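You operate a simulated robot arm through the tools that you are given. There is no shell and no other tool.

You are at the controls of a simulated robot arm. One attempt, no reset.

TASK
Print the transfer slip, stamp it PAID and drop it in the orange tray.
Fine: take it from the teal rack; use the black slip printer, put it on line and leave it so, lever back at free; use the stamp and pad at counter 21, stamp once and put the stamp back. Set down upright: stamp.

Only the result counts: the job must be done as asked and must still hold three seconds after the hand-in. Knocking over, shifting, dropping, spilling or breaking anything else fails it.

THE ROBOT
A 6-joint arm with a two-finger parallel gripper, fixed in place. Base frame: the origin is at the foot of the arm, x ahead of it, y to its left, z up; the work surface is at about z = 0.78. Lengths are in m, angles in degrees, forces in N, time in s.
Its first joint turns from -166.0 to 166.0 degrees. Payload 3.91 kg.
Tool frame: the origin (TCP) lies between the finger pads and is the grasp point; the fingertips stand 0.03 m ahead of it; z points along the fingers, y is the line along which they close. Largest opening 0.11 m; finger width 0.02, thickness 0.01; the body of the gripper, 0.048 by 0.112 m, starts 0.055 m behind the TCP.
Orientation is that of the tool frame in the base frame, as a unit quaternion [w, x, y, z]. With the fingers straight down and closing along the base's y, the tool's x points along the base's -x, its y along +y and its z along -z.

THE INTERFACE
- The arm moves only by the tool apply_moves. Its arguments are lists of equal length, an entry for each row: "xyz": the shift along the tool's x, y, z in m, a list of three; "rotation": the turn, a rotation vector about the tool's x, y, z in degrees, a list of three; "gripper": the closure, from 0 (fully open) to 1 (shut). In form: {"xyz": [[x, y, z], ...], "rotation": [[rx, ry, rz], ...], "gripper": [gripper, ...]}. A call has 1 to 20 rows; each row shifts and turns the commanded pose from where the row before left it, along the tool's axes as they then stand. A row lasts 0.2 s, in which the tool goes at most 0.05 m and 8.6 degrees; a call with a longer step from one row to the next is refused whole, and so is a gripper value outside its range. Where a pose cannot be reached the arm comes as near as it can. A force on the tool above 40 N (or 10 N above the force at the start of the call, whichever is more), or a blocked arm, ends the call early, and 0.2 s more pass. Each finger travels about 0.108 m/s and halts on what it meets, pressing with about 41 N; the grip force reading is that of the motor and also rises with nothing between the fingers. The clock runs only during rows and for 0.2 s after the last one: add rows that do not move to give the fingers time. The reply holds the time, the measured pose of the TCP, the force on the tool along the base axes, the opening and the grip force, in the units named above and with some noise, with the torque about the TCP (base axes, N m) and any sound that the robot's microphone picked up.
- Cameras (640 x 400 px; columns grow to the right, rows downward): "scene" is fixed at [0.0472, -0.6463, 1.4677]; the picture's right is [0.73, -0.68, 0.00], its down [-0.38, -0.41, -0.83] and it looks along [0.56, 0.61, -0.56] (base axes); focal length 338 px, centre (320, 200). "wrist" rides on the gripper at [0.072, 0.017, -0.103] in the tool frame; the picture's right is [-0.23, 0.97, 0.00], its down [-0.76, -0.18, -0.62] and it looks along [-0.61, -0.14, 0.78] (tool axes); focal length 222 px, centre (320, 200). There is no depth. A picture from a camera that has moved, and an enlarged one, comes with that camera's place and axes in the base frame and with its lens. The place of the scene camera against the robot may be out by one fixed shift of up to 0.012 m in any direction.
- snapshot(camera): a new picture of that camera. The clock stands still meanwhile.
- close_up(camera, box): a new picture of the part [left, top, right, bottom] of that camera's present view, enlarged. The clock stands still meanwhile.
- finish_job(): hands the job in; it is judged then, once.

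Places have to be worked out from the pictures, the camera data and where the tool is seen. Open the gripper and draw the arm clear of the work before you hand the job in, unless the task says otherwise.

The tools are called after "Request:" as name(argument=value, ...) on one line, values as JSON. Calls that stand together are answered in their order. apply_moves: Moves the arm, as the interface text tells. Its arguments: {"type":"object","properties":{"xyz":{"type":"array","items":{"type":"array","items":{"type":"number"}}},"rotation":{"type":"array","items":{"type":"array","items":{"type":"number"}}},"gripper":{"type":"array","items":{"type":"number"}}},"required":["xyz","rotation","gripper"]} The other tools are called the same way: snapshot (camera) takes a picture; close_up (camera, box) takes an enlarged picture of a part of a camera's view; finish_job () hands the job in.

At the start:

```text
time_s: 0.0
position: [0.6646, 0.278, 1.1823]
orientation: [0.0, 0.0, 1.0, -0.001]
ft_force: [-1.2, 0.9, -0.2]
torque: [0.02, 0.0, 0.01]
grip_width: 0.1101
finger_force: 0.0
```

scene: 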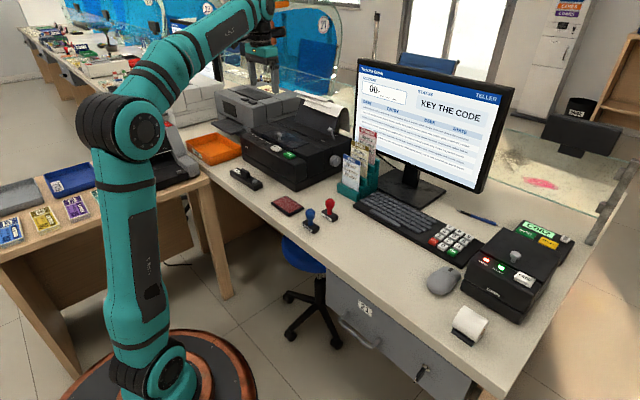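
wrist: 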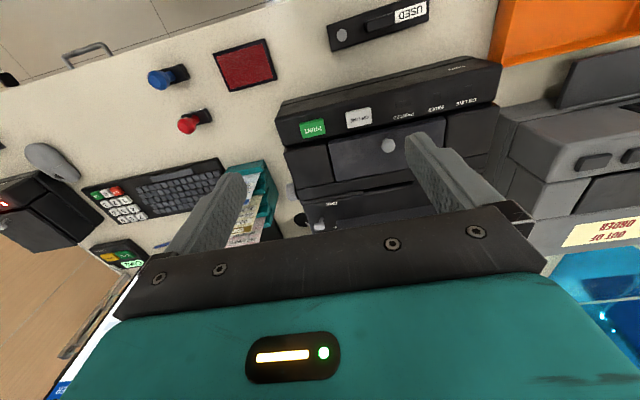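

The pictures show a black slip printer, a teal rack with slips, two stamps, a pad, a keypad and a monitor that says "KEY THE CODE". I'll enlarge the important regions first.

Request:
close_up(camera="scene", box=[350, 50, 520, 156])

Request:
close_up(camera="scene", box=[320, 110, 400, 210])

Request:
close_up(camera="scene", box=[190, 70, 360, 176])

Request:
close_up(camera="scene", box=[220, 150, 360, 240])

Request:
close_up(camera="scene", box=[350, 170, 590, 320])

Request:
close_up(camera="wrist", box=[270, 40, 530, 240])

```text
3.76 times, centred on (435, 103) of scene
camera zoom: at [0.0472, -0.6463, 1.4677], right [0.73, -0.68, 0.0], down [-0.38, -0.41, -0.83], along [0.56, 0.61, -0.56], focal length 1273 px, centre (-113, 565)
```

zoom: 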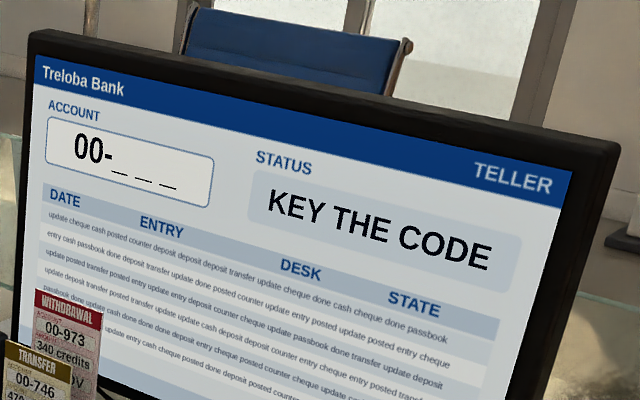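

```text
4.00 times, centred on (360, 160) of scene
camera zoom: at [0.0472, -0.6463, 1.4677], right [0.73, -0.68, 0.0], down [-0.38, -0.41, -0.83], along [0.56, 0.61, -0.56], focal length 1353 px, centre (160, 360)
```

zoom: 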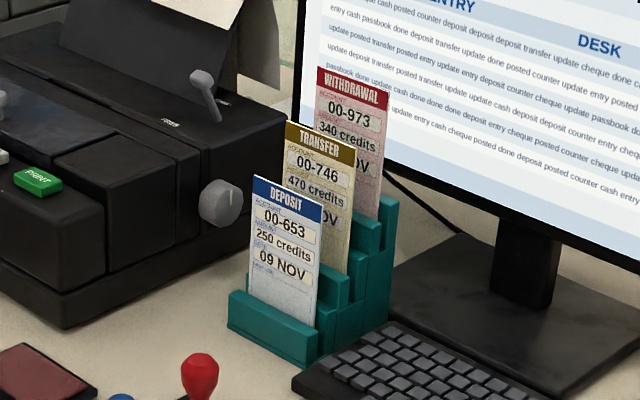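

```text
3.76 times, centred on (275, 123) of scene
camera zoom: at [0.0472, -0.6463, 1.4677], right [0.73, -0.68, 0.0], down [-0.38, -0.41, -0.83], along [0.56, 0.61, -0.56], focal length 1273 px, centre (489, 490)
```

zoom: 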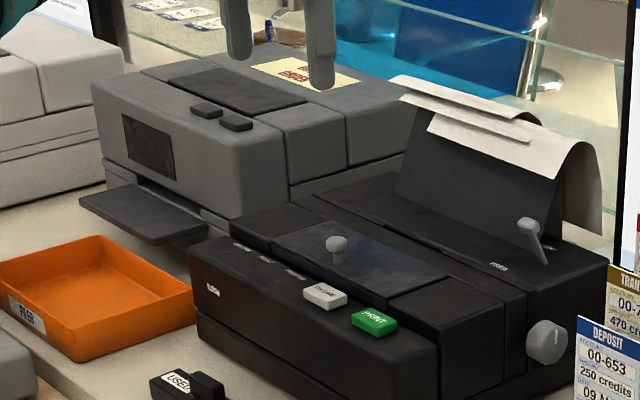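

```text
4.44 times, centred on (290, 195) of scene
camera zoom: at [0.0472, -0.6463, 1.4677], right [0.73, -0.68, 0.0], down [-0.38, -0.41, -0.83], along [0.56, 0.61, -0.56], focal length 1503 px, centre (453, 222)
```

zoom: 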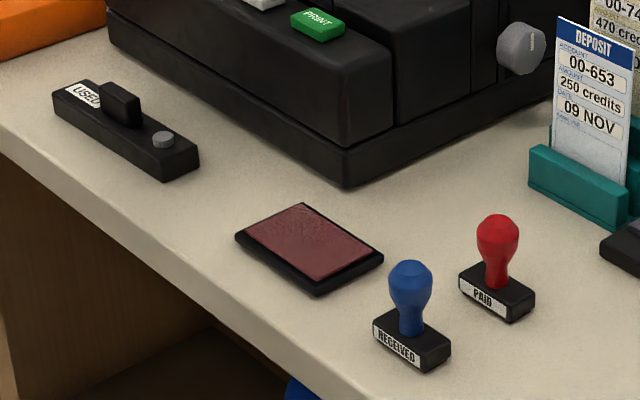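

```text
2.67 times, centred on (470, 245) of scene
camera zoom: at [0.0472, -0.6463, 1.4677], right [0.73, -0.68, 0.0], down [-0.38, -0.41, -0.83], along [0.56, 0.61, -0.56], focal length 902 px, centre (-80, 80)
```

zoom: 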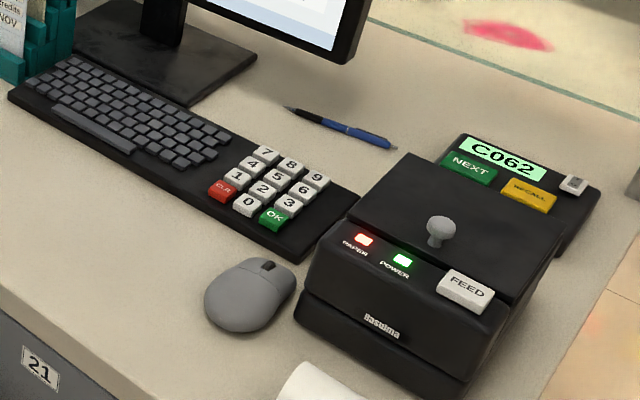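

```text
2.00 times, centred on (400, 140) of wrist
camera zoom: at [0.5927, 0.2948, 1.2858], right [0.23, 0.97, 0.0], down [0.76, -0.18, 0.62], along [0.61, -0.14, -0.78], focal length 444 px, centre (160, 320)
```

zoom: 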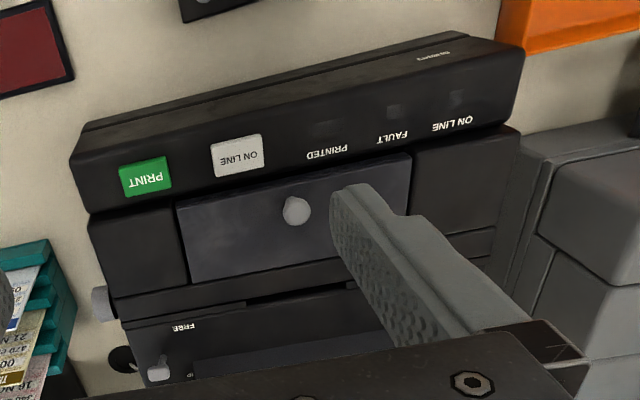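

The slip I need is TRANSFER, account 00-746, so the code looks like 746. The keypad appears to be near (0.87, -0.35), so I'll move over there to view it with the wrist camera, closing the fingers on the way.

Request:
apply_moves(xyz=[[-0.003, -0.044, 0.007], [-0.003, -0.044, 0.007], [-0.003, -0.044, 0.007], [-0.003, -0.044, 0.007], [-0.003, -0.044, 0.007], [-0.003, -0.044, 0.007], [-0.003, -0.044, 0.007], [-0.003, -0.044, 0.007], [-0.003, -0.044, 0.007], [-0.003, -0.044, 0.007], [-0.003, -0.044, 0.007], [-0.003, -0.044, 0.007], [0, 0, 0]], rotation=[[0, 0, 0], [0, 0, 0], [0, 0, 0], [0, 0, 0], [0, 0, 0], [0, 0, 0], [0, 0, 0], [0, 0, 0], [0, 0, 0], [0, 0, 0], [0, 0, 0], [0, 0, 0], [0, 0, 0]], gripper=[1, 1, 1, 1, 1, 1, 1, 1, 1, 1, 1, 1, 1])

Request:
snapshot(camera="wrist")

Request:
snapshot(camera="scene")

```text
time_s: 2.8
position: [0.7018, -0.2499, 1.0985]
orientation: [0.0, 0.0, 1.0, 0.0]
ft_force: [-0.1, -0.1, 0.6]
torque: [-0.01, -0.03, 0.02]
grip_width: 0.0
finger_force: 37.7
```

```text
taken
camera wrist: at [0.6301, -0.2329, 1.2032], right [0.23, 0.97, 0.0], down [0.76, -0.18, 0.62], along [0.61, -0.14, -0.78], focal length 222 px, centre (320, 200)
```

wrist: 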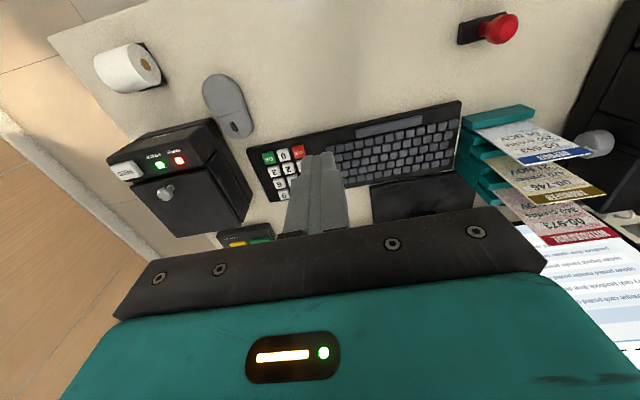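

```text
taken
```

scene: 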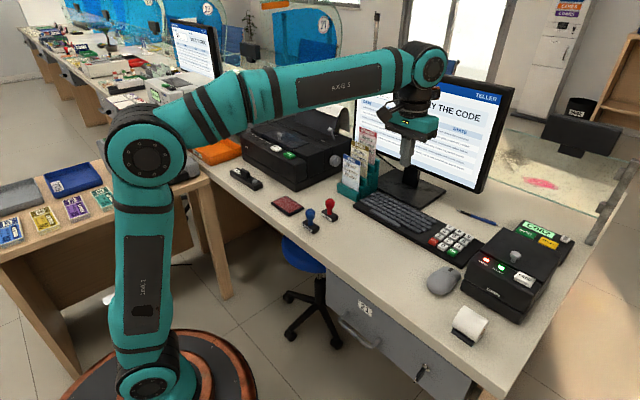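

The keypad shows just beyond the closed fingers in the wrist view. I'll enlarge it to locate the keys.

Request:
close_up(camera="wrist", box=[230, 90, 480, 246])

Request:
close_up(camera="scene", box=[410, 200, 500, 270])

Request:
close_up(camera="wrist", box=[440, 80, 640, 250])

```text
2.56 times, centred on (355, 168) of wrist
camera zoom: at [0.6301, -0.2329, 1.2032], right [0.23, 0.97, 0.0], down [0.76, -0.18, 0.62], along [0.61, -0.14, -0.78], focal length 569 px, centre (230, 282)
```

zoom: 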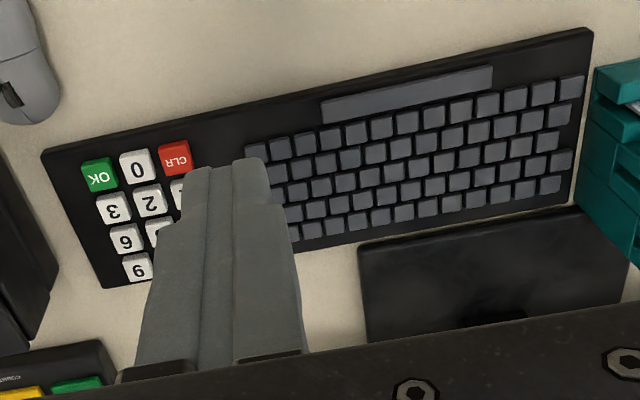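

```text
5.71 times, centred on (455, 235) of scene
camera zoom: at [0.0472, -0.6463, 1.4677], right [0.73, -0.68, 0.0], down [-0.38, -0.41, -0.83], along [0.56, 0.61, -0.56], focal length 1933 px, centre (-451, 0)
```

zoom: 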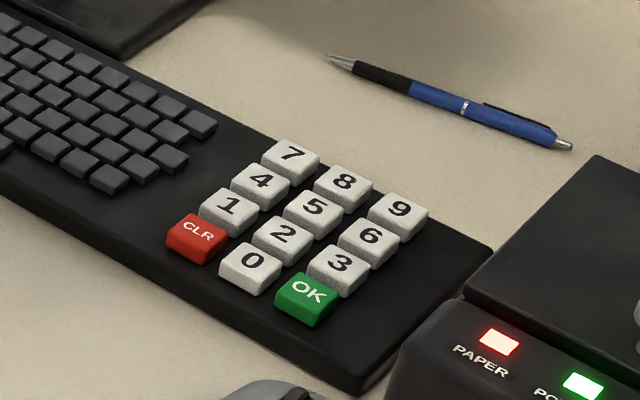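

```text
2.35 times, centred on (540, 165) of wrist
camera zoom: at [0.6301, -0.2329, 1.2032], right [0.23, 0.97, 0.0], down [0.76, -0.18, 0.62], along [0.61, -0.14, -0.78], focal length 523 px, centre (-198, 282)
```

zoom: 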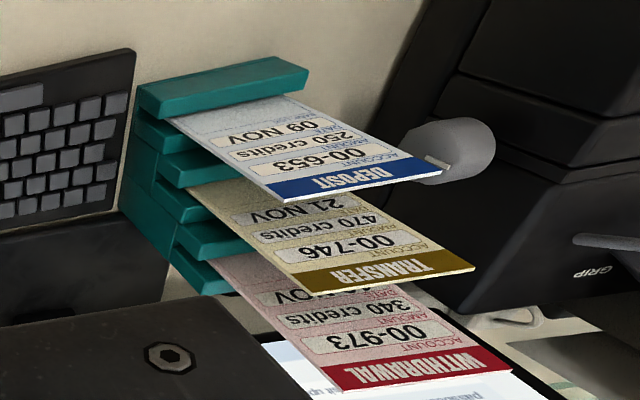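

Working from the wrist view, the keypad columns lie at y ≈ -0.320, -0.350 and -0.381, and the rows at x ≈ 0.8125, 0.8445, 0.876 and 0.907. I'll tilt the tool about 17° so the wrist clears the monitor, then come in above key 7.

Request:
apply_moves(xyz=[[0, 0, 0], [0, 0, 0], [-0.0159, -0.0088, 0.0347], [-0.0159, -0.0088, 0.0347], [-0.0159, -0.0088, 0.0347], [-0.0159, -0.0088, 0.0347], [-0.0159, -0.0088, 0.0347], [-0.0159, -0.0088, 0.0347], [-0.0159, -0.0088, 0.0347], [-0.0159, -0.0088, 0.0347], [0, 0, 0]], rotation=[[0, -8.5, 0], [0, -8.5, 0], [0, 0, 0], [0, 0, 0], [0, 0, 0], [0, 0, 0], [0, 0, 0], [0, 0, 0], [0, 0, 0], [0, 0, 0], [0, 0, 0]], gripper=[1, 1, 1, 1, 1, 1, 1, 1, 1, 1, 1])

Request:
close_up(camera="scene", box=[390, 170, 510, 260])

Request:
snapshot(camera="scene")

Request:
snapshot(camera="wrist")

```text
time_s: 5.2
position: [0.9008, -0.3194, 0.8712]
orientation: [0.148, 0.0, 0.989, 0.0]
ft_force: [-0.4, 0.5, 0.4]
torque: [0.0, 0.0, -0.03]
grip_width: 0.0
finger_force: 37.4
```

```text
4.44 times, centred on (450, 215) of scene
camera zoom: at [0.0472, -0.6463, 1.4677], right [0.73, -0.68, 0.0], down [-0.38, -0.41, -0.83], along [0.56, 0.61, -0.56], focal length 1503 px, centre (-258, 133)
```

zoom: 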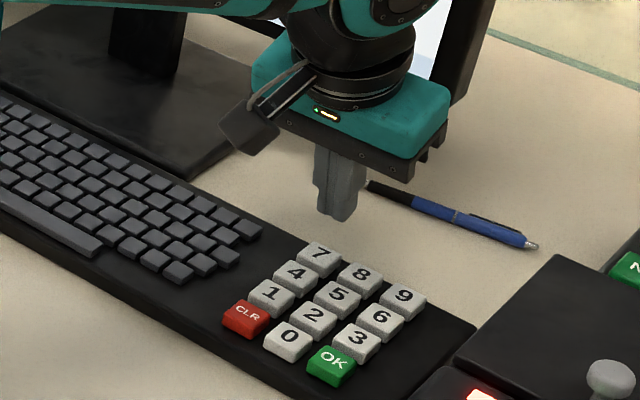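

```text
taken
```

scene: 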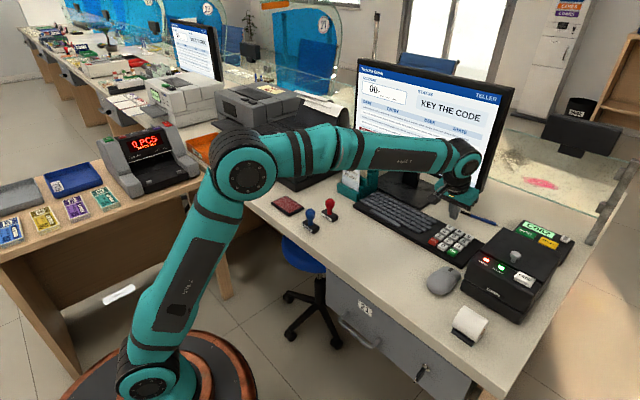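

```text
taken
camera wrist: at [0.8019, -0.3027, 0.9497], right [0.22, 0.97, 0.07], down [0.55, -0.18, 0.82], along [0.81, -0.14, -0.57], focal length 222 px, centre (320, 200)
```

wrist: 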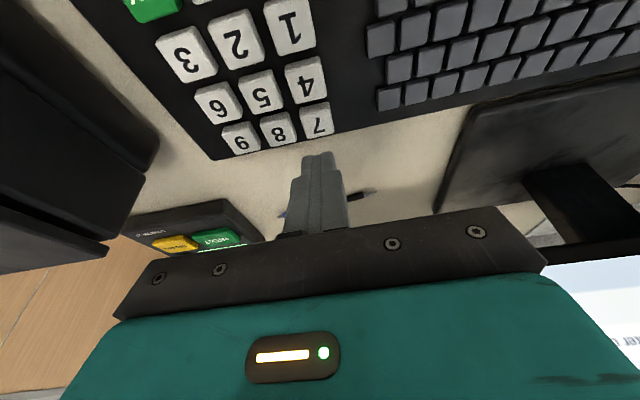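

The fingertip is above and slightly in front of key 7, and its projection agrees with the scene camera to within a few mm. I'll go down part way and check the alignment again.

Request:
apply_moves(xyz=[[0.0019, 0, 0.013], [0.0019, 0, 0.013], [0, 0, 0]], rotation=[[0, 0, 0], [0, 0, 0], [0, 0, 0]], gripper=[1, 1, 1])

Request:
close_up(camera="scene", box=[430, 195, 490, 245])

Request:
close_up(camera="wrist", box=[200, 40, 440, 240])

```text
time_s: 6.0
position: [0.9081, -0.3217, 0.8435]
orientation: [0.148, 0.001, 0.989, 0.0]
ft_force: [0.2, -0.7, -0.5]
torque: [0.02, 0.01, -0.02]
grip_width: 0.0
finger_force: 37.0
```

```text
8.00 times, centred on (460, 220) of scene
camera zoom: at [0.0472, -0.6463, 1.4677], right [0.73, -0.68, 0.0], down [-0.38, -0.41, -0.83], along [0.56, 0.61, -0.56], focal length 2706 px, centre (-800, 40)
```

zoom: 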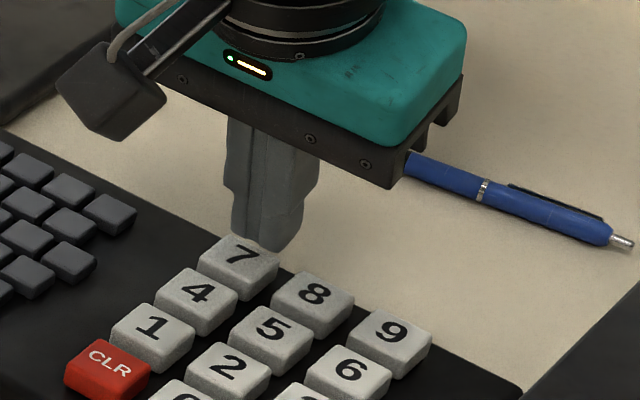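

```text
2.00 times, centred on (320, 140) of wrist
camera zoom: at [0.8079, -0.3044, 0.9224], right [0.22, 0.97, 0.07], down [0.55, -0.18, 0.82], along [0.81, -0.14, -0.57], focal length 444 px, centre (320, 320)
```

zoom: 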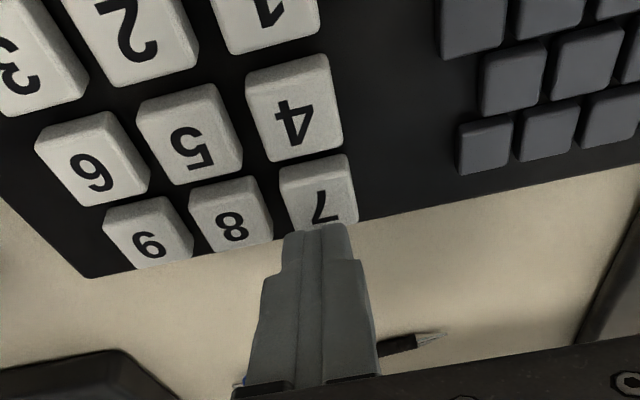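

From the wrist view the tip would land slightly past the centre of key 7. I'll pull back 4 mm in x and take a tighter close-up to judge the tip against the key.

Request:
apply_moves(xyz=[[0.0038, 0.001, -0.0012], [0, 0, 0]], rotation=[[0, 0, 0], [0, 0, 0]], gripper=[1, 1])

Request:
close_up(camera="scene", box=[444, 208, 476, 228])

Request:
close_up(camera="wrist", box=[280, 90, 370, 150])

```text
time_s: 6.6
position: [0.9039, -0.3202, 0.8439]
orientation: [0.148, 0.0, 0.989, 0.0]
ft_force: [-0.2, 0.1, 0.9]
torque: [-0.05, 0.01, 0.01]
grip_width: 0.0
finger_force: 37.8
```

```text
16.00 times, centred on (460, 218) of scene
camera zoom: at [0.0472, -0.6463, 1.4677], right [0.73, -0.68, 0.0], down [-0.38, -0.41, -0.83], along [0.56, 0.61, -0.56], focal length 5412 px, centre (-1920, -88)
```

zoom: 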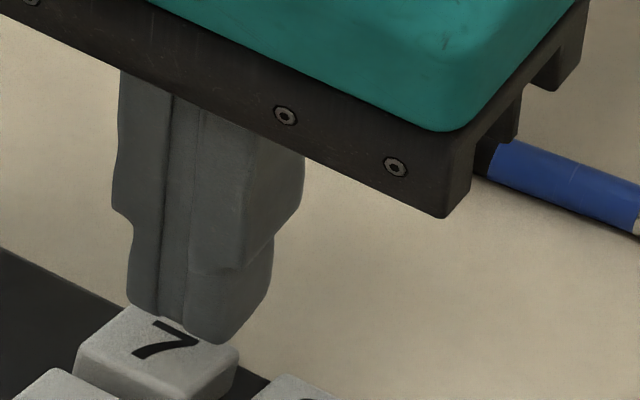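

```text
6.67 times, centred on (325, 120) of wrist
camera zoom: at [0.8035, -0.3037, 0.9228], right [0.22, 0.97, 0.07], down [0.55, -0.18, 0.82], along [0.81, -0.14, -0.57], focal length 1481 px, centre (287, 733)
```

zoom: 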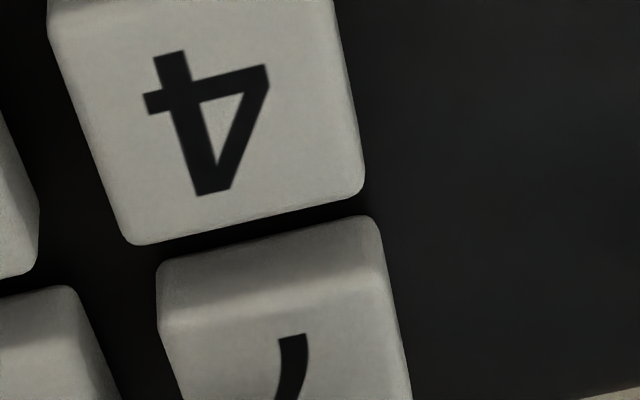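

The tip is now about centred over key 7 in x, and a few mm too far to -y. I'll shift +2.5 mm in y and lower in 2 mm steps, watching for contact.

Request:
apply_moves(xyz=[[0, 0.0025, 0], [0.0006, 0, 0.0019], [0.0006, 0, 0.0019], [0.0006, 0, 0.0019], [0, 0, 0]], rotation=[[0, 0, 0], [0, 0, 0], [0, 0, 0], [0, 0, 0], [0, 0, 0]], gripper=[1, 1, 1, 1, 1])

Request:
close_up(camera="scene", box=[444, 208, 476, 228])

```text
time_s: 7.8
position: [0.904, -0.3176, 0.8398]
orientation: [0.148, 0.0, 0.989, 0.0]
ft_force: [-0.6, 1.0, -0.1]
torque: [0.0, -0.01, -0.02]
grip_width: 0.0
finger_force: 38.4
```

```text
16.00 times, centred on (460, 218) of scene
camera zoom: at [0.0472, -0.6463, 1.4677], right [0.73, -0.68, 0.0], down [-0.38, -0.41, -0.83], along [0.56, 0.61, -0.56], focal length 5412 px, centre (-1920, -88)
```

zoom: 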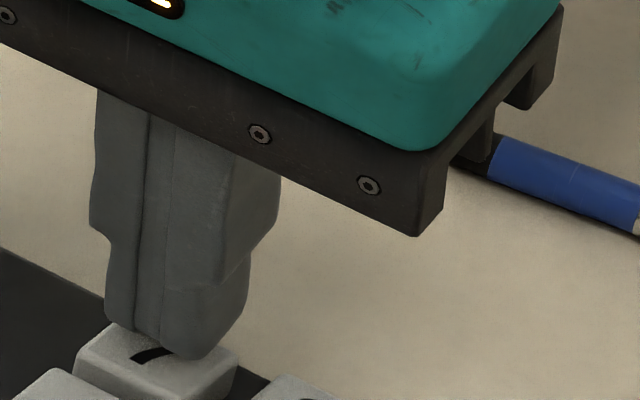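

The tip now looks well placed over key 7, with no contact force yet. I'll keep lowering in small steps.

Request:
apply_moves(xyz=[[0.0006, 0, 0.0019], [0.0006, 0, 0.0019], [0, 0, 0]], rotation=[[0, 0, 0], [0, 0, 0], [0, 0, 0]], gripper=[1, 1, 1])

Request:
close_up(camera="scene", box=[444, 208, 476, 228])

Request:
close_up(camera="scene", box=[350, 50, 520, 156])

```text
time_s: 8.6
position: [0.9037, -0.3175, 0.8358]
orientation: [0.148, 0.0, 0.989, 0.0]
ft_force: [-0.1, 1.1, 2.5]
torque: [0.01, -0.01, 0.02]
grip_width: 0.0001
finger_force: 37.5
heard: click
```

```text
16.00 times, centred on (460, 218) of scene
camera zoom: at [0.0472, -0.6463, 1.4677], right [0.73, -0.68, 0.0], down [-0.38, -0.41, -0.83], along [0.56, 0.61, -0.56], focal length 5412 px, centre (-1920, -88)
```

zoom: 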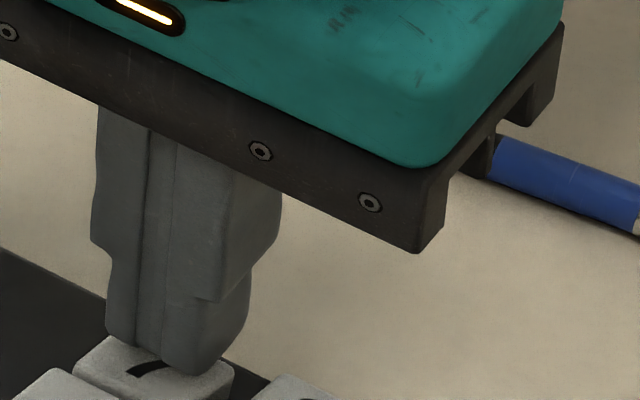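

```text
3.76 times, centred on (435, 103) of scene
camera zoom: at [0.0472, -0.6463, 1.4677], right [0.73, -0.68, 0.0], down [-0.38, -0.41, -0.83], along [0.56, 0.61, -0.56], focal length 1273 px, centre (-113, 565)
```

zoom: 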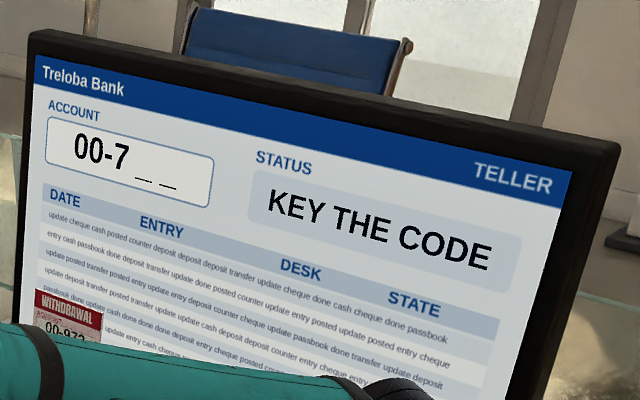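

A click was heard and the screen shows "00-7". The key operated with the TCP near z 0.836, so I'll raise, move back one row (31.5 mm) to key 4 and check.

Request:
apply_moves(xyz=[[-0.0044, 0, -0.0143], [0.0301, 0, -0.0092], [0.0029, 0, 0.0096], [0, 0, 0]], rotation=[[0, 0, 0], [0, 0, 0], [0, 0, 0], [0, 0, 0]], gripper=[1, 1, 1, 1])

Request:
close_up(camera="scene", box=[430, 208, 478, 238])

Request:
close_up(camera="wrist", box=[200, 40, 440, 240])

```text
time_s: 9.6
position: [0.8727, -0.3165, 0.8386]
orientation: [0.148, -0.001, 0.989, 0.0]
ft_force: [-0.5, -0.1, 1.0]
torque: [0.04, 0.01, 0.02]
grip_width: 0.0001
finger_force: 37.2
```

```text
13.33 times, centred on (454, 223) of scene
camera zoom: at [0.0472, -0.6463, 1.4677], right [0.73, -0.68, 0.0], down [-0.38, -0.41, -0.83], along [0.56, 0.61, -0.56], focal length 4510 px, centre (-1467, -107)
```

zoom: 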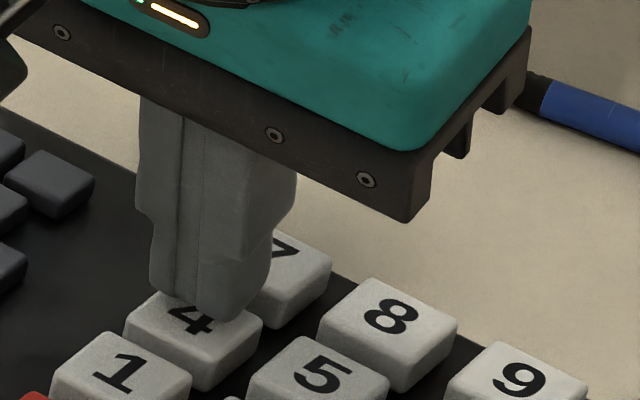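

```text
2.00 times, centred on (320, 140) of wrist
camera zoom: at [0.7738, -0.2996, 0.9165], right [0.22, 0.97, 0.07], down [0.55, -0.18, 0.82], along [0.81, -0.14, -0.57], focal length 444 px, centre (320, 320)
```

zoom: 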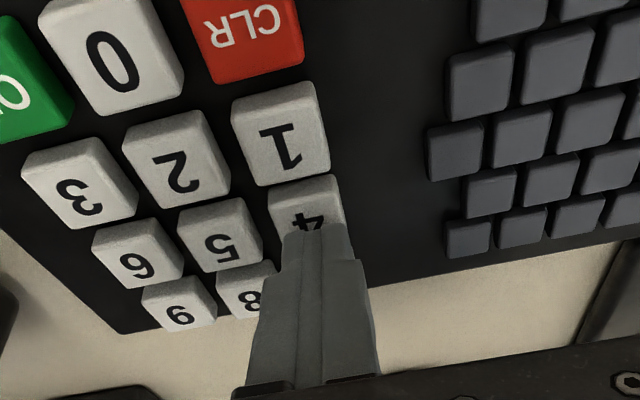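

The tip is over key 4. I'll press it in small steps.

Request:
apply_moves(xyz=[[0.0006, 0, 0.0019], [0.0006, 0, 0.0019], [0.0003, 0, 0.001], [0, 0, 0]], rotation=[[0, 0, 0], [0, 0, 0], [0, 0, 0], [0, 0, 0]], gripper=[1, 1, 1, 1])

Request:
close_up(camera="scene", box=[350, 50, 520, 156])

```text
time_s: 10.6
position: [0.8731, -0.3168, 0.8341]
orientation: [0.147, 0.0, 0.989, 0.0]
ft_force: [1.9, 0.1, 3.3]
torque: [0.01, -0.05, 0.01]
grip_width: 0.0
finger_force: 37.7
heard: click
```

```text
3.76 times, centred on (435, 103) of scene
camera zoom: at [0.0472, -0.6463, 1.4677], right [0.73, -0.68, 0.0], down [-0.38, -0.41, -0.83], along [0.56, 0.61, -0.56], focal length 1273 px, centre (-113, 565)
```

zoom: 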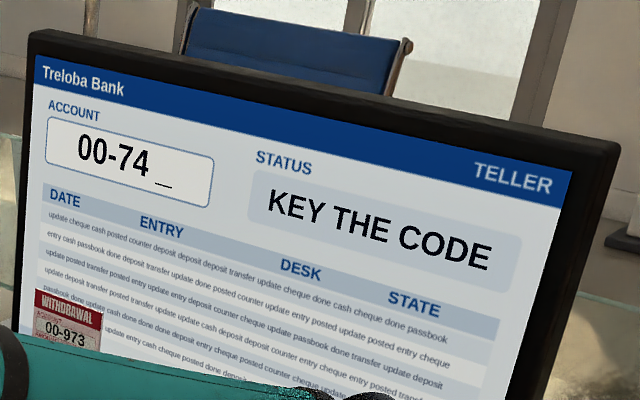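

The screen shows "00-74". Next I'll raise and go two columns to the right, about -0.061 in y, to key 6.

Request:
apply_moves(xyz=[[-0.0044, 0, -0.0143], [0, -0.0308, 0], [0, -0.0308, 0], [0.0026, 0, 0.0086], [0, 0, 0]], rotation=[[0, 0, 0], [0, 0, 0], [0, 0, 0], [0, 0, 0], [0, 0, 0]], gripper=[1, 1, 1, 1, 1])

Request:
close_up(camera="scene", box=[445, 213, 493, 243])

Request:
close_up(camera="wrist", box=[200, 40, 440, 240])

```text
time_s: 11.8
position: [0.8715, -0.3756, 0.84]
orientation: [0.148, 0.0, 0.989, 0.0]
ft_force: [0.7, -0.2, -0.1]
torque: [0.0, -0.01, 0.01]
grip_width: 0.0002
finger_force: 37.5
```

```text
13.33 times, centred on (469, 228) of scene
camera zoom: at [0.0472, -0.6463, 1.4677], right [0.73, -0.68, 0.0], down [-0.38, -0.41, -0.83], along [0.56, 0.61, -0.56], focal length 4510 px, centre (-1667, -173)
```

zoom: 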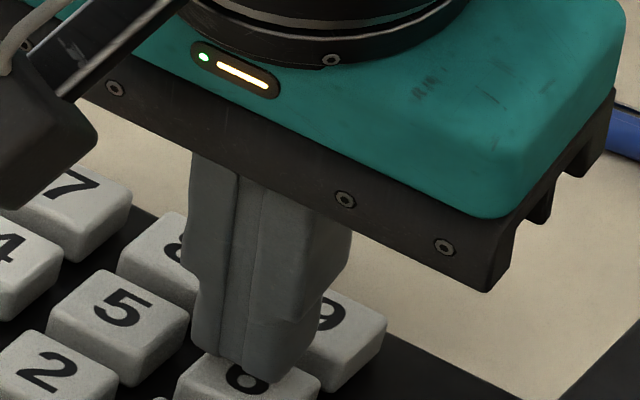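

```text
2.00 times, centred on (320, 140) of wrist
camera zoom: at [0.7724, -0.3597, 0.9175], right [0.22, 0.97, 0.07], down [0.55, -0.18, 0.82], along [0.81, -0.14, -0.57], focal length 444 px, centre (320, 320)
```

zoom: 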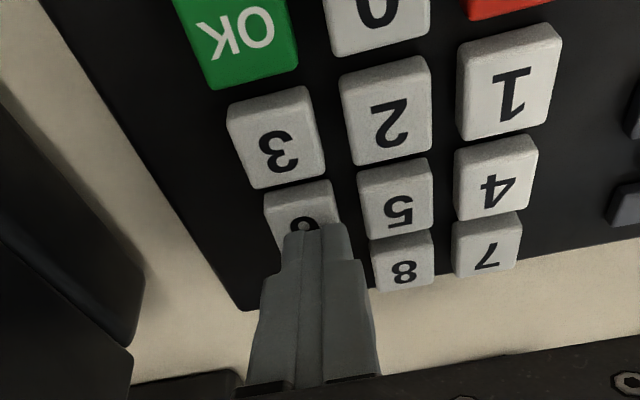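

The tip is about 2–3 mm too far to +y on key 6. I'll correct that and press.

Request:
apply_moves(xyz=[[0, -0.003, 0], [0.0006, 0, 0.0019], [0.0006, 0, 0.0019], [0.0006, 0, 0.0019], [0, 0, 0]], rotation=[[0, 0, 0], [0, 0, 0], [0, 0, 0], [0, 0, 0], [0, 0, 0]], gripper=[1, 1, 1, 1, 1])

Request:
close_up(camera="scene", box=[350, 50, 520, 156])

```text
time_s: 13.0
position: [0.8723, -0.3806, 0.8336]
orientation: [0.147, 0.0, 0.989, -0.001]
ft_force: [1.1, 0.9, 5.4]
torque: [-0.03, -0.05, -0.02]
grip_width: 0.0001
finger_force: 38.1
heard: click
```

```text
3.76 times, centred on (435, 103) of scene
camera zoom: at [0.0472, -0.6463, 1.4677], right [0.73, -0.68, 0.0], down [-0.38, -0.41, -0.83], along [0.56, 0.61, -0.56], focal length 1273 px, centre (-113, 565)
```

zoom: 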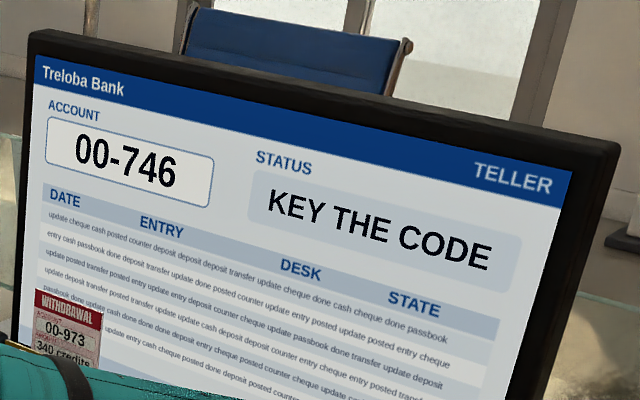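

The screen shows "00-746". Next is OK, two rows closer (about -0.0635 in x).

Request:
apply_moves(xyz=[[-0.0047, 0, -0.0153], [0.0304, 0, -0.0093], [0.0304, 0, -0.0093], [0.0026, 0, 0.0086], [0, 0, 0]], rotation=[[0, 0, 0], [0, 0, 0], [0, 0, 0], [0, 0, 0], [0, 0, 0]], gripper=[1, 1, 1, 1, 1])

Request:
close_up(camera="scene", box=[435, 228, 483, 258])

Request:
close_up(camera="wrist", box=[200, 40, 440, 240])

```text
time_s: 14.2
position: [0.8088, -0.3808, 0.842]
orientation: [0.148, -0.001, 0.989, 0.0]
ft_force: [0.2, -0.3, 0.3]
torque: [-0.01, -0.02, 0.04]
grip_width: 0.0
finger_force: 37.4
```

```text
13.33 times, centred on (459, 243) of scene
camera zoom: at [0.0472, -0.6463, 1.4677], right [0.73, -0.68, 0.0], down [-0.38, -0.41, -0.83], along [0.56, 0.61, -0.56], focal length 4510 px, centre (-1533, -373)
```

zoom: 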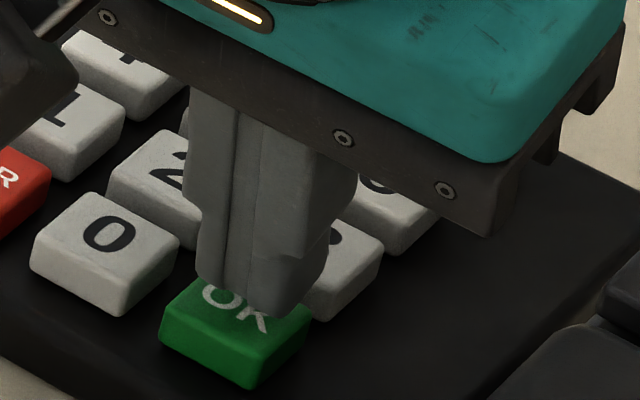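

```text
2.00 times, centred on (320, 140) of wrist
camera zoom: at [0.7088, -0.364, 0.9204], right [0.22, 0.97, 0.07], down [0.55, -0.18, 0.82], along [0.81, -0.14, -0.57], focal length 444 px, centre (320, 320)
```

zoom: 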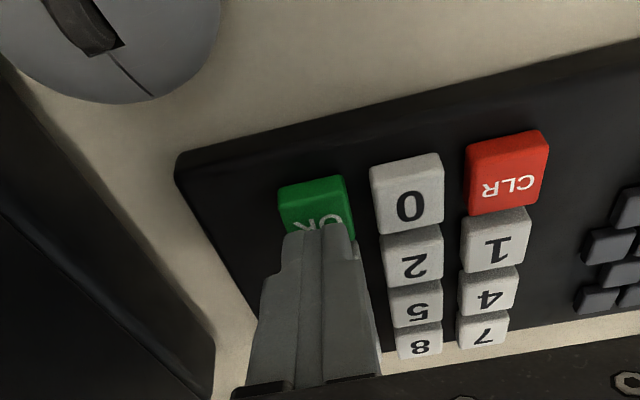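

The tip is over OK, so I'll press it.

Request:
apply_moves(xyz=[[0.0006, 0, 0.0019], [0.0006, 0, 0.0019], [0.0006, 0, 0.0019], [0, 0, 0]], rotation=[[0, 0, 0], [0, 0, 0], [0, 0, 0], [0, 0, 0]], gripper=[1, 1, 1, 1])

Request:
close_up(camera="scene", box=[350, 50, 520, 156])

```text
time_s: 15.2
position: [0.8078, -0.3808, 0.8353]
orientation: [0.148, -0.001, 0.989, 0.001]
ft_force: [0.2, 0.0, 1.6]
torque: [-0.01, 0.02, 0.04]
grip_width: 0.0001
finger_force: 37.8
heard: click
```

```text
3.76 times, centred on (435, 103) of scene
camera zoom: at [0.0472, -0.6463, 1.4677], right [0.73, -0.68, 0.0], down [-0.38, -0.41, -0.83], along [0.56, 0.61, -0.56], focal length 1273 px, centre (-113, 565)
```

zoom: 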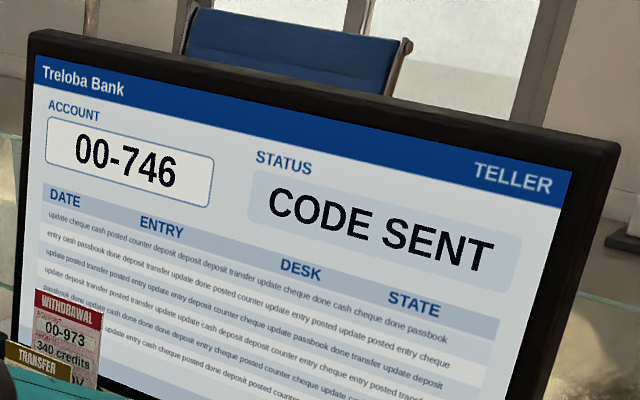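

"CODE SENT" — the code is accepted. I'll raise, set the tool upright and move over to look at the printer and rack.

Request:
apply_moves(xyz=[[-0.0138, 0, -0.045], [-0.0138, 0, -0.045], [-0.0138, 0, -0.045], [-0.0138, 0, -0.045], [-0.0138, 0, -0.045], [0, 0, 0], [0, 0, 0], [0.006, 0.0465, -0.006], [0.006, 0.0465, -0.006], [0.006, 0.0465, -0.006], [0.006, 0.0465, -0.006], [0.006, 0.0465, -0.006], [0.006, 0.0465, -0.006], [0.006, 0.0465, -0.006], [0.006, 0.0465, -0.006], [0.006, 0.0465, -0.006], [0.006, 0.0465, -0.006], [0.006, 0.0465, -0.006], [0.006, 0.0465, -0.006], [0, 0, 0]], rotation=[[0, 0, 0], [0, 0, 0], [0, 0, 0], [0, 0, 0], [0, 0, 0], [0, 8.5, 0], [0, 8.5, 0], [0, 0, 0], [0, 0, 0], [0, 0, 0], [0, 0, 0], [0, 0, 0], [0, 0, 0], [0, 0, 0], [0, 0, 0], [0, 0, 0], [0, 0, 0], [0, 0, 0], [0, 0, 0], [0, 0, 0]], gripper=[1, 1, 1, 1, 1, 1, 1, 1, 1, 1, 1, 1, 1, 1, 1, 1, 1, 1, 1, 1])

Request:
snapshot(camera="wrist")

```text
time_s: 19.4
position: [0.7372, 0.1709, 1.145]
orientation: [0.0, 0.0, 1.0, 0.0]
ft_force: [1.4, 0.5, 0.4]
torque: [0.02, 0.01, 0.02]
grip_width: 0.0001
finger_force: 37.9
```

```text
taken
camera wrist: at [0.6657, 0.1881, 1.2484], right [0.23, 0.97, 0.0], down [0.76, -0.18, 0.62], along [0.61, -0.14, -0.78], focal length 222 px, centre (320, 200)
```

wrist: 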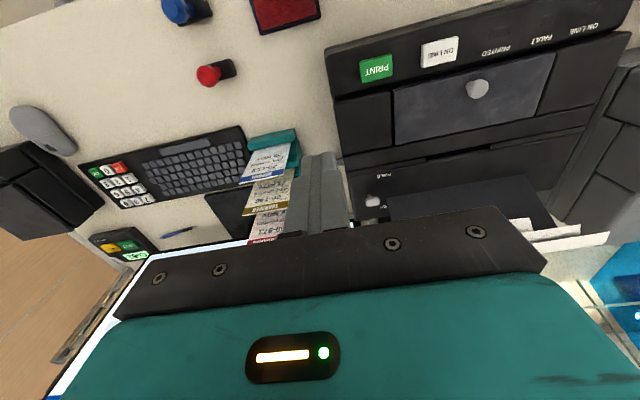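

I'll move back and lower to look at the printer more closely.

Request:
apply_moves(xyz=[[0.04, 0.02, 0.01], [0.04, 0.02, 0.01], [0.04, 0.02, 0.01], [0, 0.03, 0.02], [0, 0.03, 0.02], [0, 0, 0]], rotation=[[0, 0, 0], [0, 0, 0], [0, 0, 0], [0, 0, 0], [0, 0, 0], [0, 0, 0]], gripper=[1, 1, 1, 1, 1, 1])

Request:
snapshot(camera="wrist")

Request:
close_up(camera="wrist", box=[250, 0, 640, 240])

Request:
close_up(camera="scene", box=[230, 80, 400, 200])

```text
time_s: 20.8
position: [0.6194, 0.2978, 1.0716]
orientation: [0.0, 0.0, 1.0, 0.0]
ft_force: [0.3, 0.0, -0.3]
torque: [0.0, 0.02, 0.03]
grip_width: 0.0
finger_force: 37.6
```

```text
taken
camera wrist: at [0.5468, 0.3144, 1.1755], right [0.23, 0.97, 0.0], down [0.76, -0.18, 0.62], along [0.61, -0.14, -0.78], focal length 222 px, centre (320, 200)
```

wrist: 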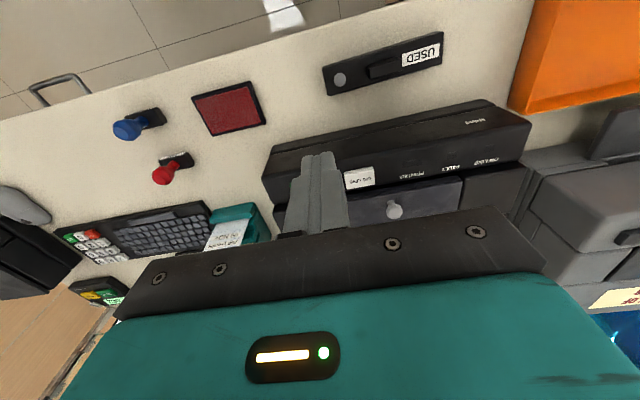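

```text
1.64 times, centred on (445, 120) of wrist
camera zoom: at [0.5468, 0.3144, 1.1755], right [0.23, 0.97, 0.0], down [0.76, -0.18, 0.62], along [0.61, -0.14, -0.78], focal length 364 px, centre (115, 331)
```

zoom: 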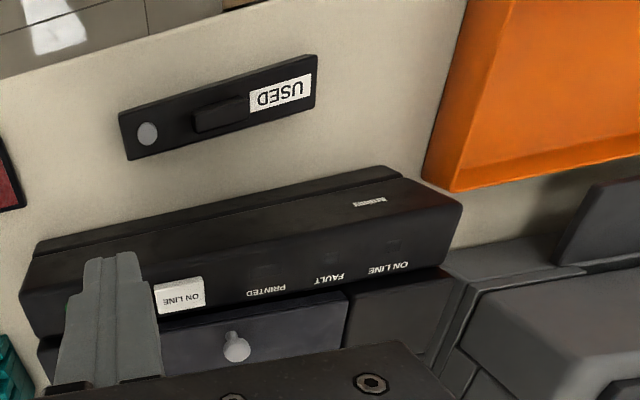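

```text
3.33 times, centred on (315, 140) of scene
camera zoom: at [0.0472, -0.6463, 1.4677], right [0.73, -0.68, 0.0], down [-0.38, -0.41, -0.83], along [0.56, 0.61, -0.56], focal length 1127 px, centre (337, 400)
```

zoom: 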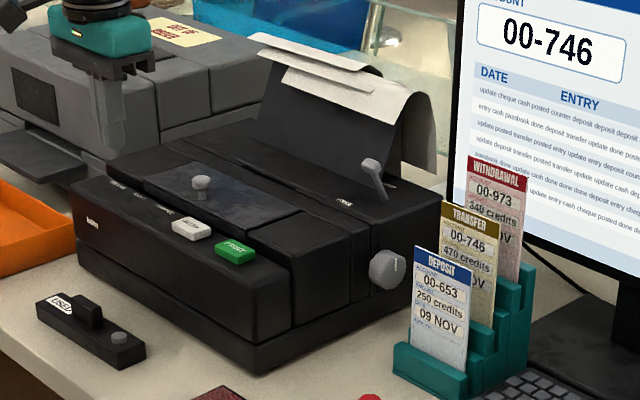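

I want a steeper view down onto the printer's slot and lever. I'll open the gripper, tilt the tool so the camera looks down, and move over the printer.

Request:
apply_moves(xyz=[[-0.02, -0.005, -0.02], [-0.02, -0.005, -0.02], [-0.02, -0.005, -0.02], [-0.02, -0.005, 0], [-0.02, -0.005, 0], [0, 0, 0], [0, 0, 0]], rotation=[[0, 0, 0], [0, 0, 0], [0, 0, 0], [0, 8.5, 0], [0, 8.5, 0], [0, 0, 0], [0, 0, 0]], gripper=[0, 0, 0, 0, 0, 0, 0])

Request:
snapshot(camera="wrist")

Request:
close_up(camera="wrist", box=[200, 40, 520, 240])

```text
time_s: 22.4
position: [0.7161, 0.2729, 1.1282]
orientation: [-0.145, 0.0, 0.989, 0.002]
ft_force: [0.8, 0.7, 0.2]
torque: [-0.01, 0.0, 0.0]
grip_width: 0.1102
finger_force: 0.1
```

```text
taken
camera wrist: at [0.6768, 0.2889, 1.2485], right [0.22, 0.97, -0.06], down [0.91, -0.18, 0.38], along [0.36, -0.14, -0.92], focal length 222 px, centre (320, 200)
```

wrist: 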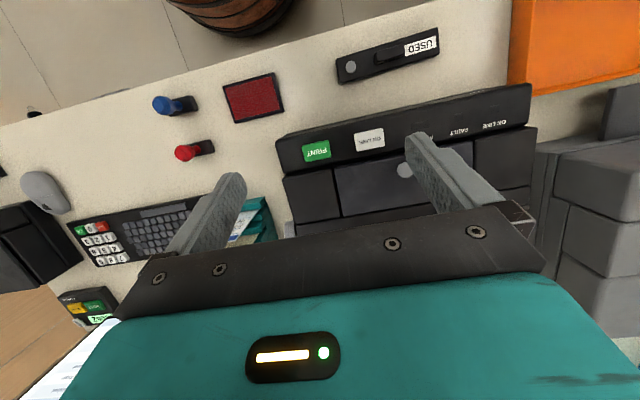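

```text
2.00 times, centred on (360, 140) of wrist
camera zoom: at [0.6768, 0.2889, 1.2485], right [0.22, 0.97, -0.06], down [0.91, -0.18, 0.38], along [0.36, -0.14, -0.92], focal length 444 px, centre (240, 320)
```

zoom: 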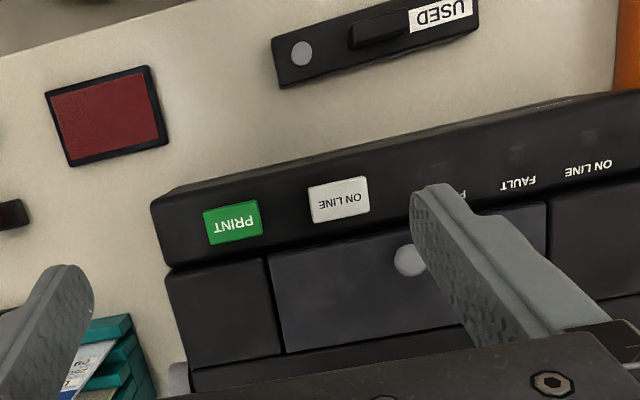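

The gripper hides the rear of the printer. I'll level the tool and move further forward, keeping well above everything, to see the slot and lever.

Request:
apply_moves(xyz=[[0, 0, -0.02], [0, 0, -0.02], [-0.04, 0.01, -0.01], [-0.03, 0.01, 0], [0, 0, 0]], rotation=[[0, -8.5, 0], [0, -8.5, 0], [0, 0, 0], [0, 0, 0], [0, 0, 0]], gripper=[0, 0, 0, 0, 0])

Request:
snapshot(camera="wrist")

Request:
close_up(camera="wrist", box=[230, 40, 520, 220])

```text
time_s: 23.6
position: [0.7937, 0.29, 1.1789]
orientation: [0.0, 0.0, 1.0, 0.0]
ft_force: [0.0, 0.6, -0.4]
torque: [0.0, -0.03, 0.03]
grip_width: 0.11
finger_force: 0.1
```

```text
taken
camera wrist: at [0.7207, 0.3064, 1.2834], right [0.23, 0.97, 0.0], down [0.76, -0.18, 0.62], along [0.61, -0.14, -0.78], focal length 222 px, centre (320, 200)
```

wrist: 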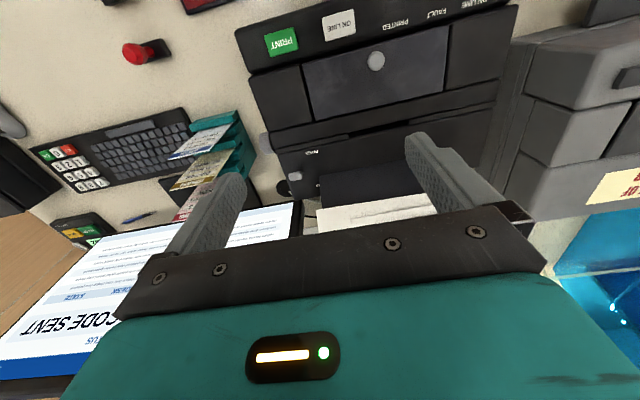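

```text
2.21 times, centred on (375, 130) of wrist
camera zoom: at [0.7207, 0.3064, 1.2834], right [0.23, 0.97, 0.0], down [0.76, -0.18, 0.62], along [0.61, -0.14, -0.78], focal length 490 px, centre (199, 354)
```

zoom: 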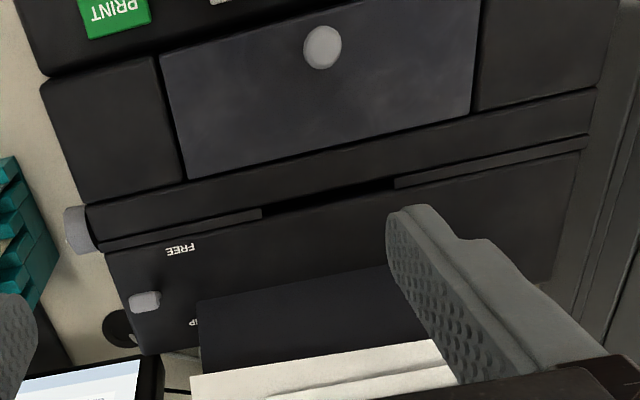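

The printer top has a narrow slot between two bars, and the lever sits next to "FREE" with GRIP behind it. Next I'll inspect the rack from this viewpoint and from the scene camera.

Request:
close_up(camera="wrist", box=[140, 90, 320, 230])

Request:
close_up(camera="scene", box=[330, 115, 400, 205])

Request:
close_up(camera="scene", box=[180, 120, 260, 175])

```text
2.86 times, centred on (230, 160) of wrist
camera zoom: at [0.7207, 0.3064, 1.2834], right [0.23, 0.97, 0.0], down [0.76, -0.18, 0.62], along [0.61, -0.14, -0.78], focal length 635 px, centre (577, 314)
```

zoom: 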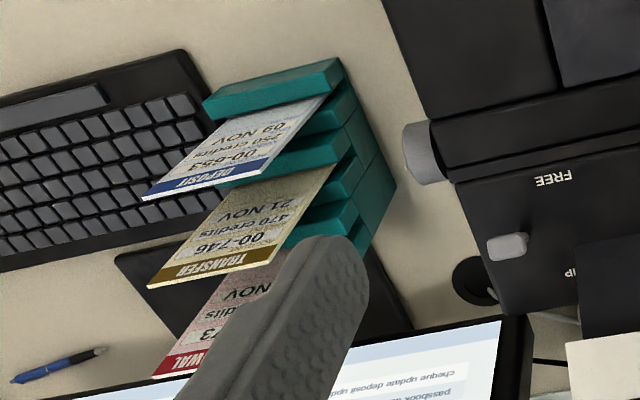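

```text
4.44 times, centred on (365, 160) of scene
camera zoom: at [0.0472, -0.6463, 1.4677], right [0.73, -0.68, 0.0], down [-0.38, -0.41, -0.83], along [0.56, 0.61, -0.56], focal length 1503 px, centre (120, 378)
```

zoom: 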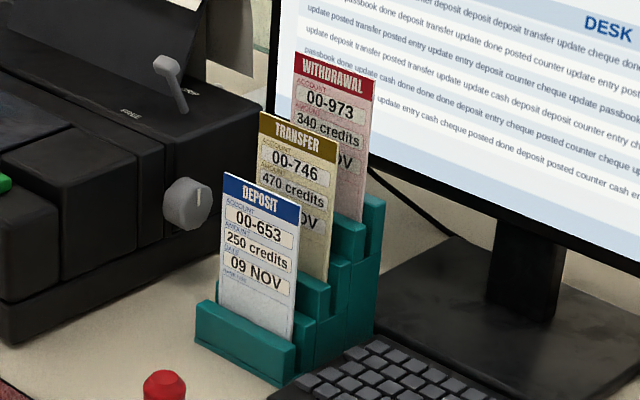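

```text
7.27 times, centred on (220, 148) of scene
camera zoom: at [0.0472, -0.6463, 1.4677], right [0.73, -0.68, 0.0], down [-0.38, -0.41, -0.83], along [0.56, 0.61, -0.56], focal length 2460 px, centre (1047, 582)
```

zoom: 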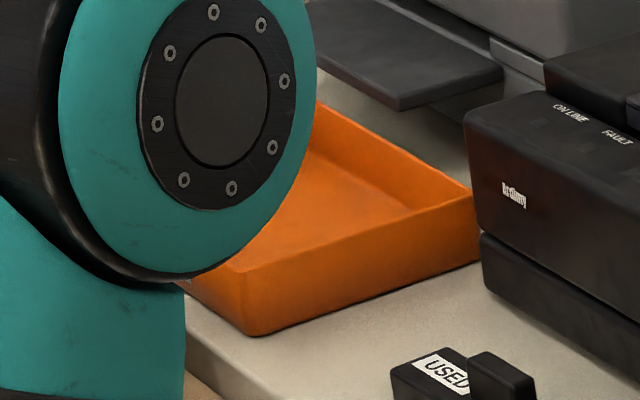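

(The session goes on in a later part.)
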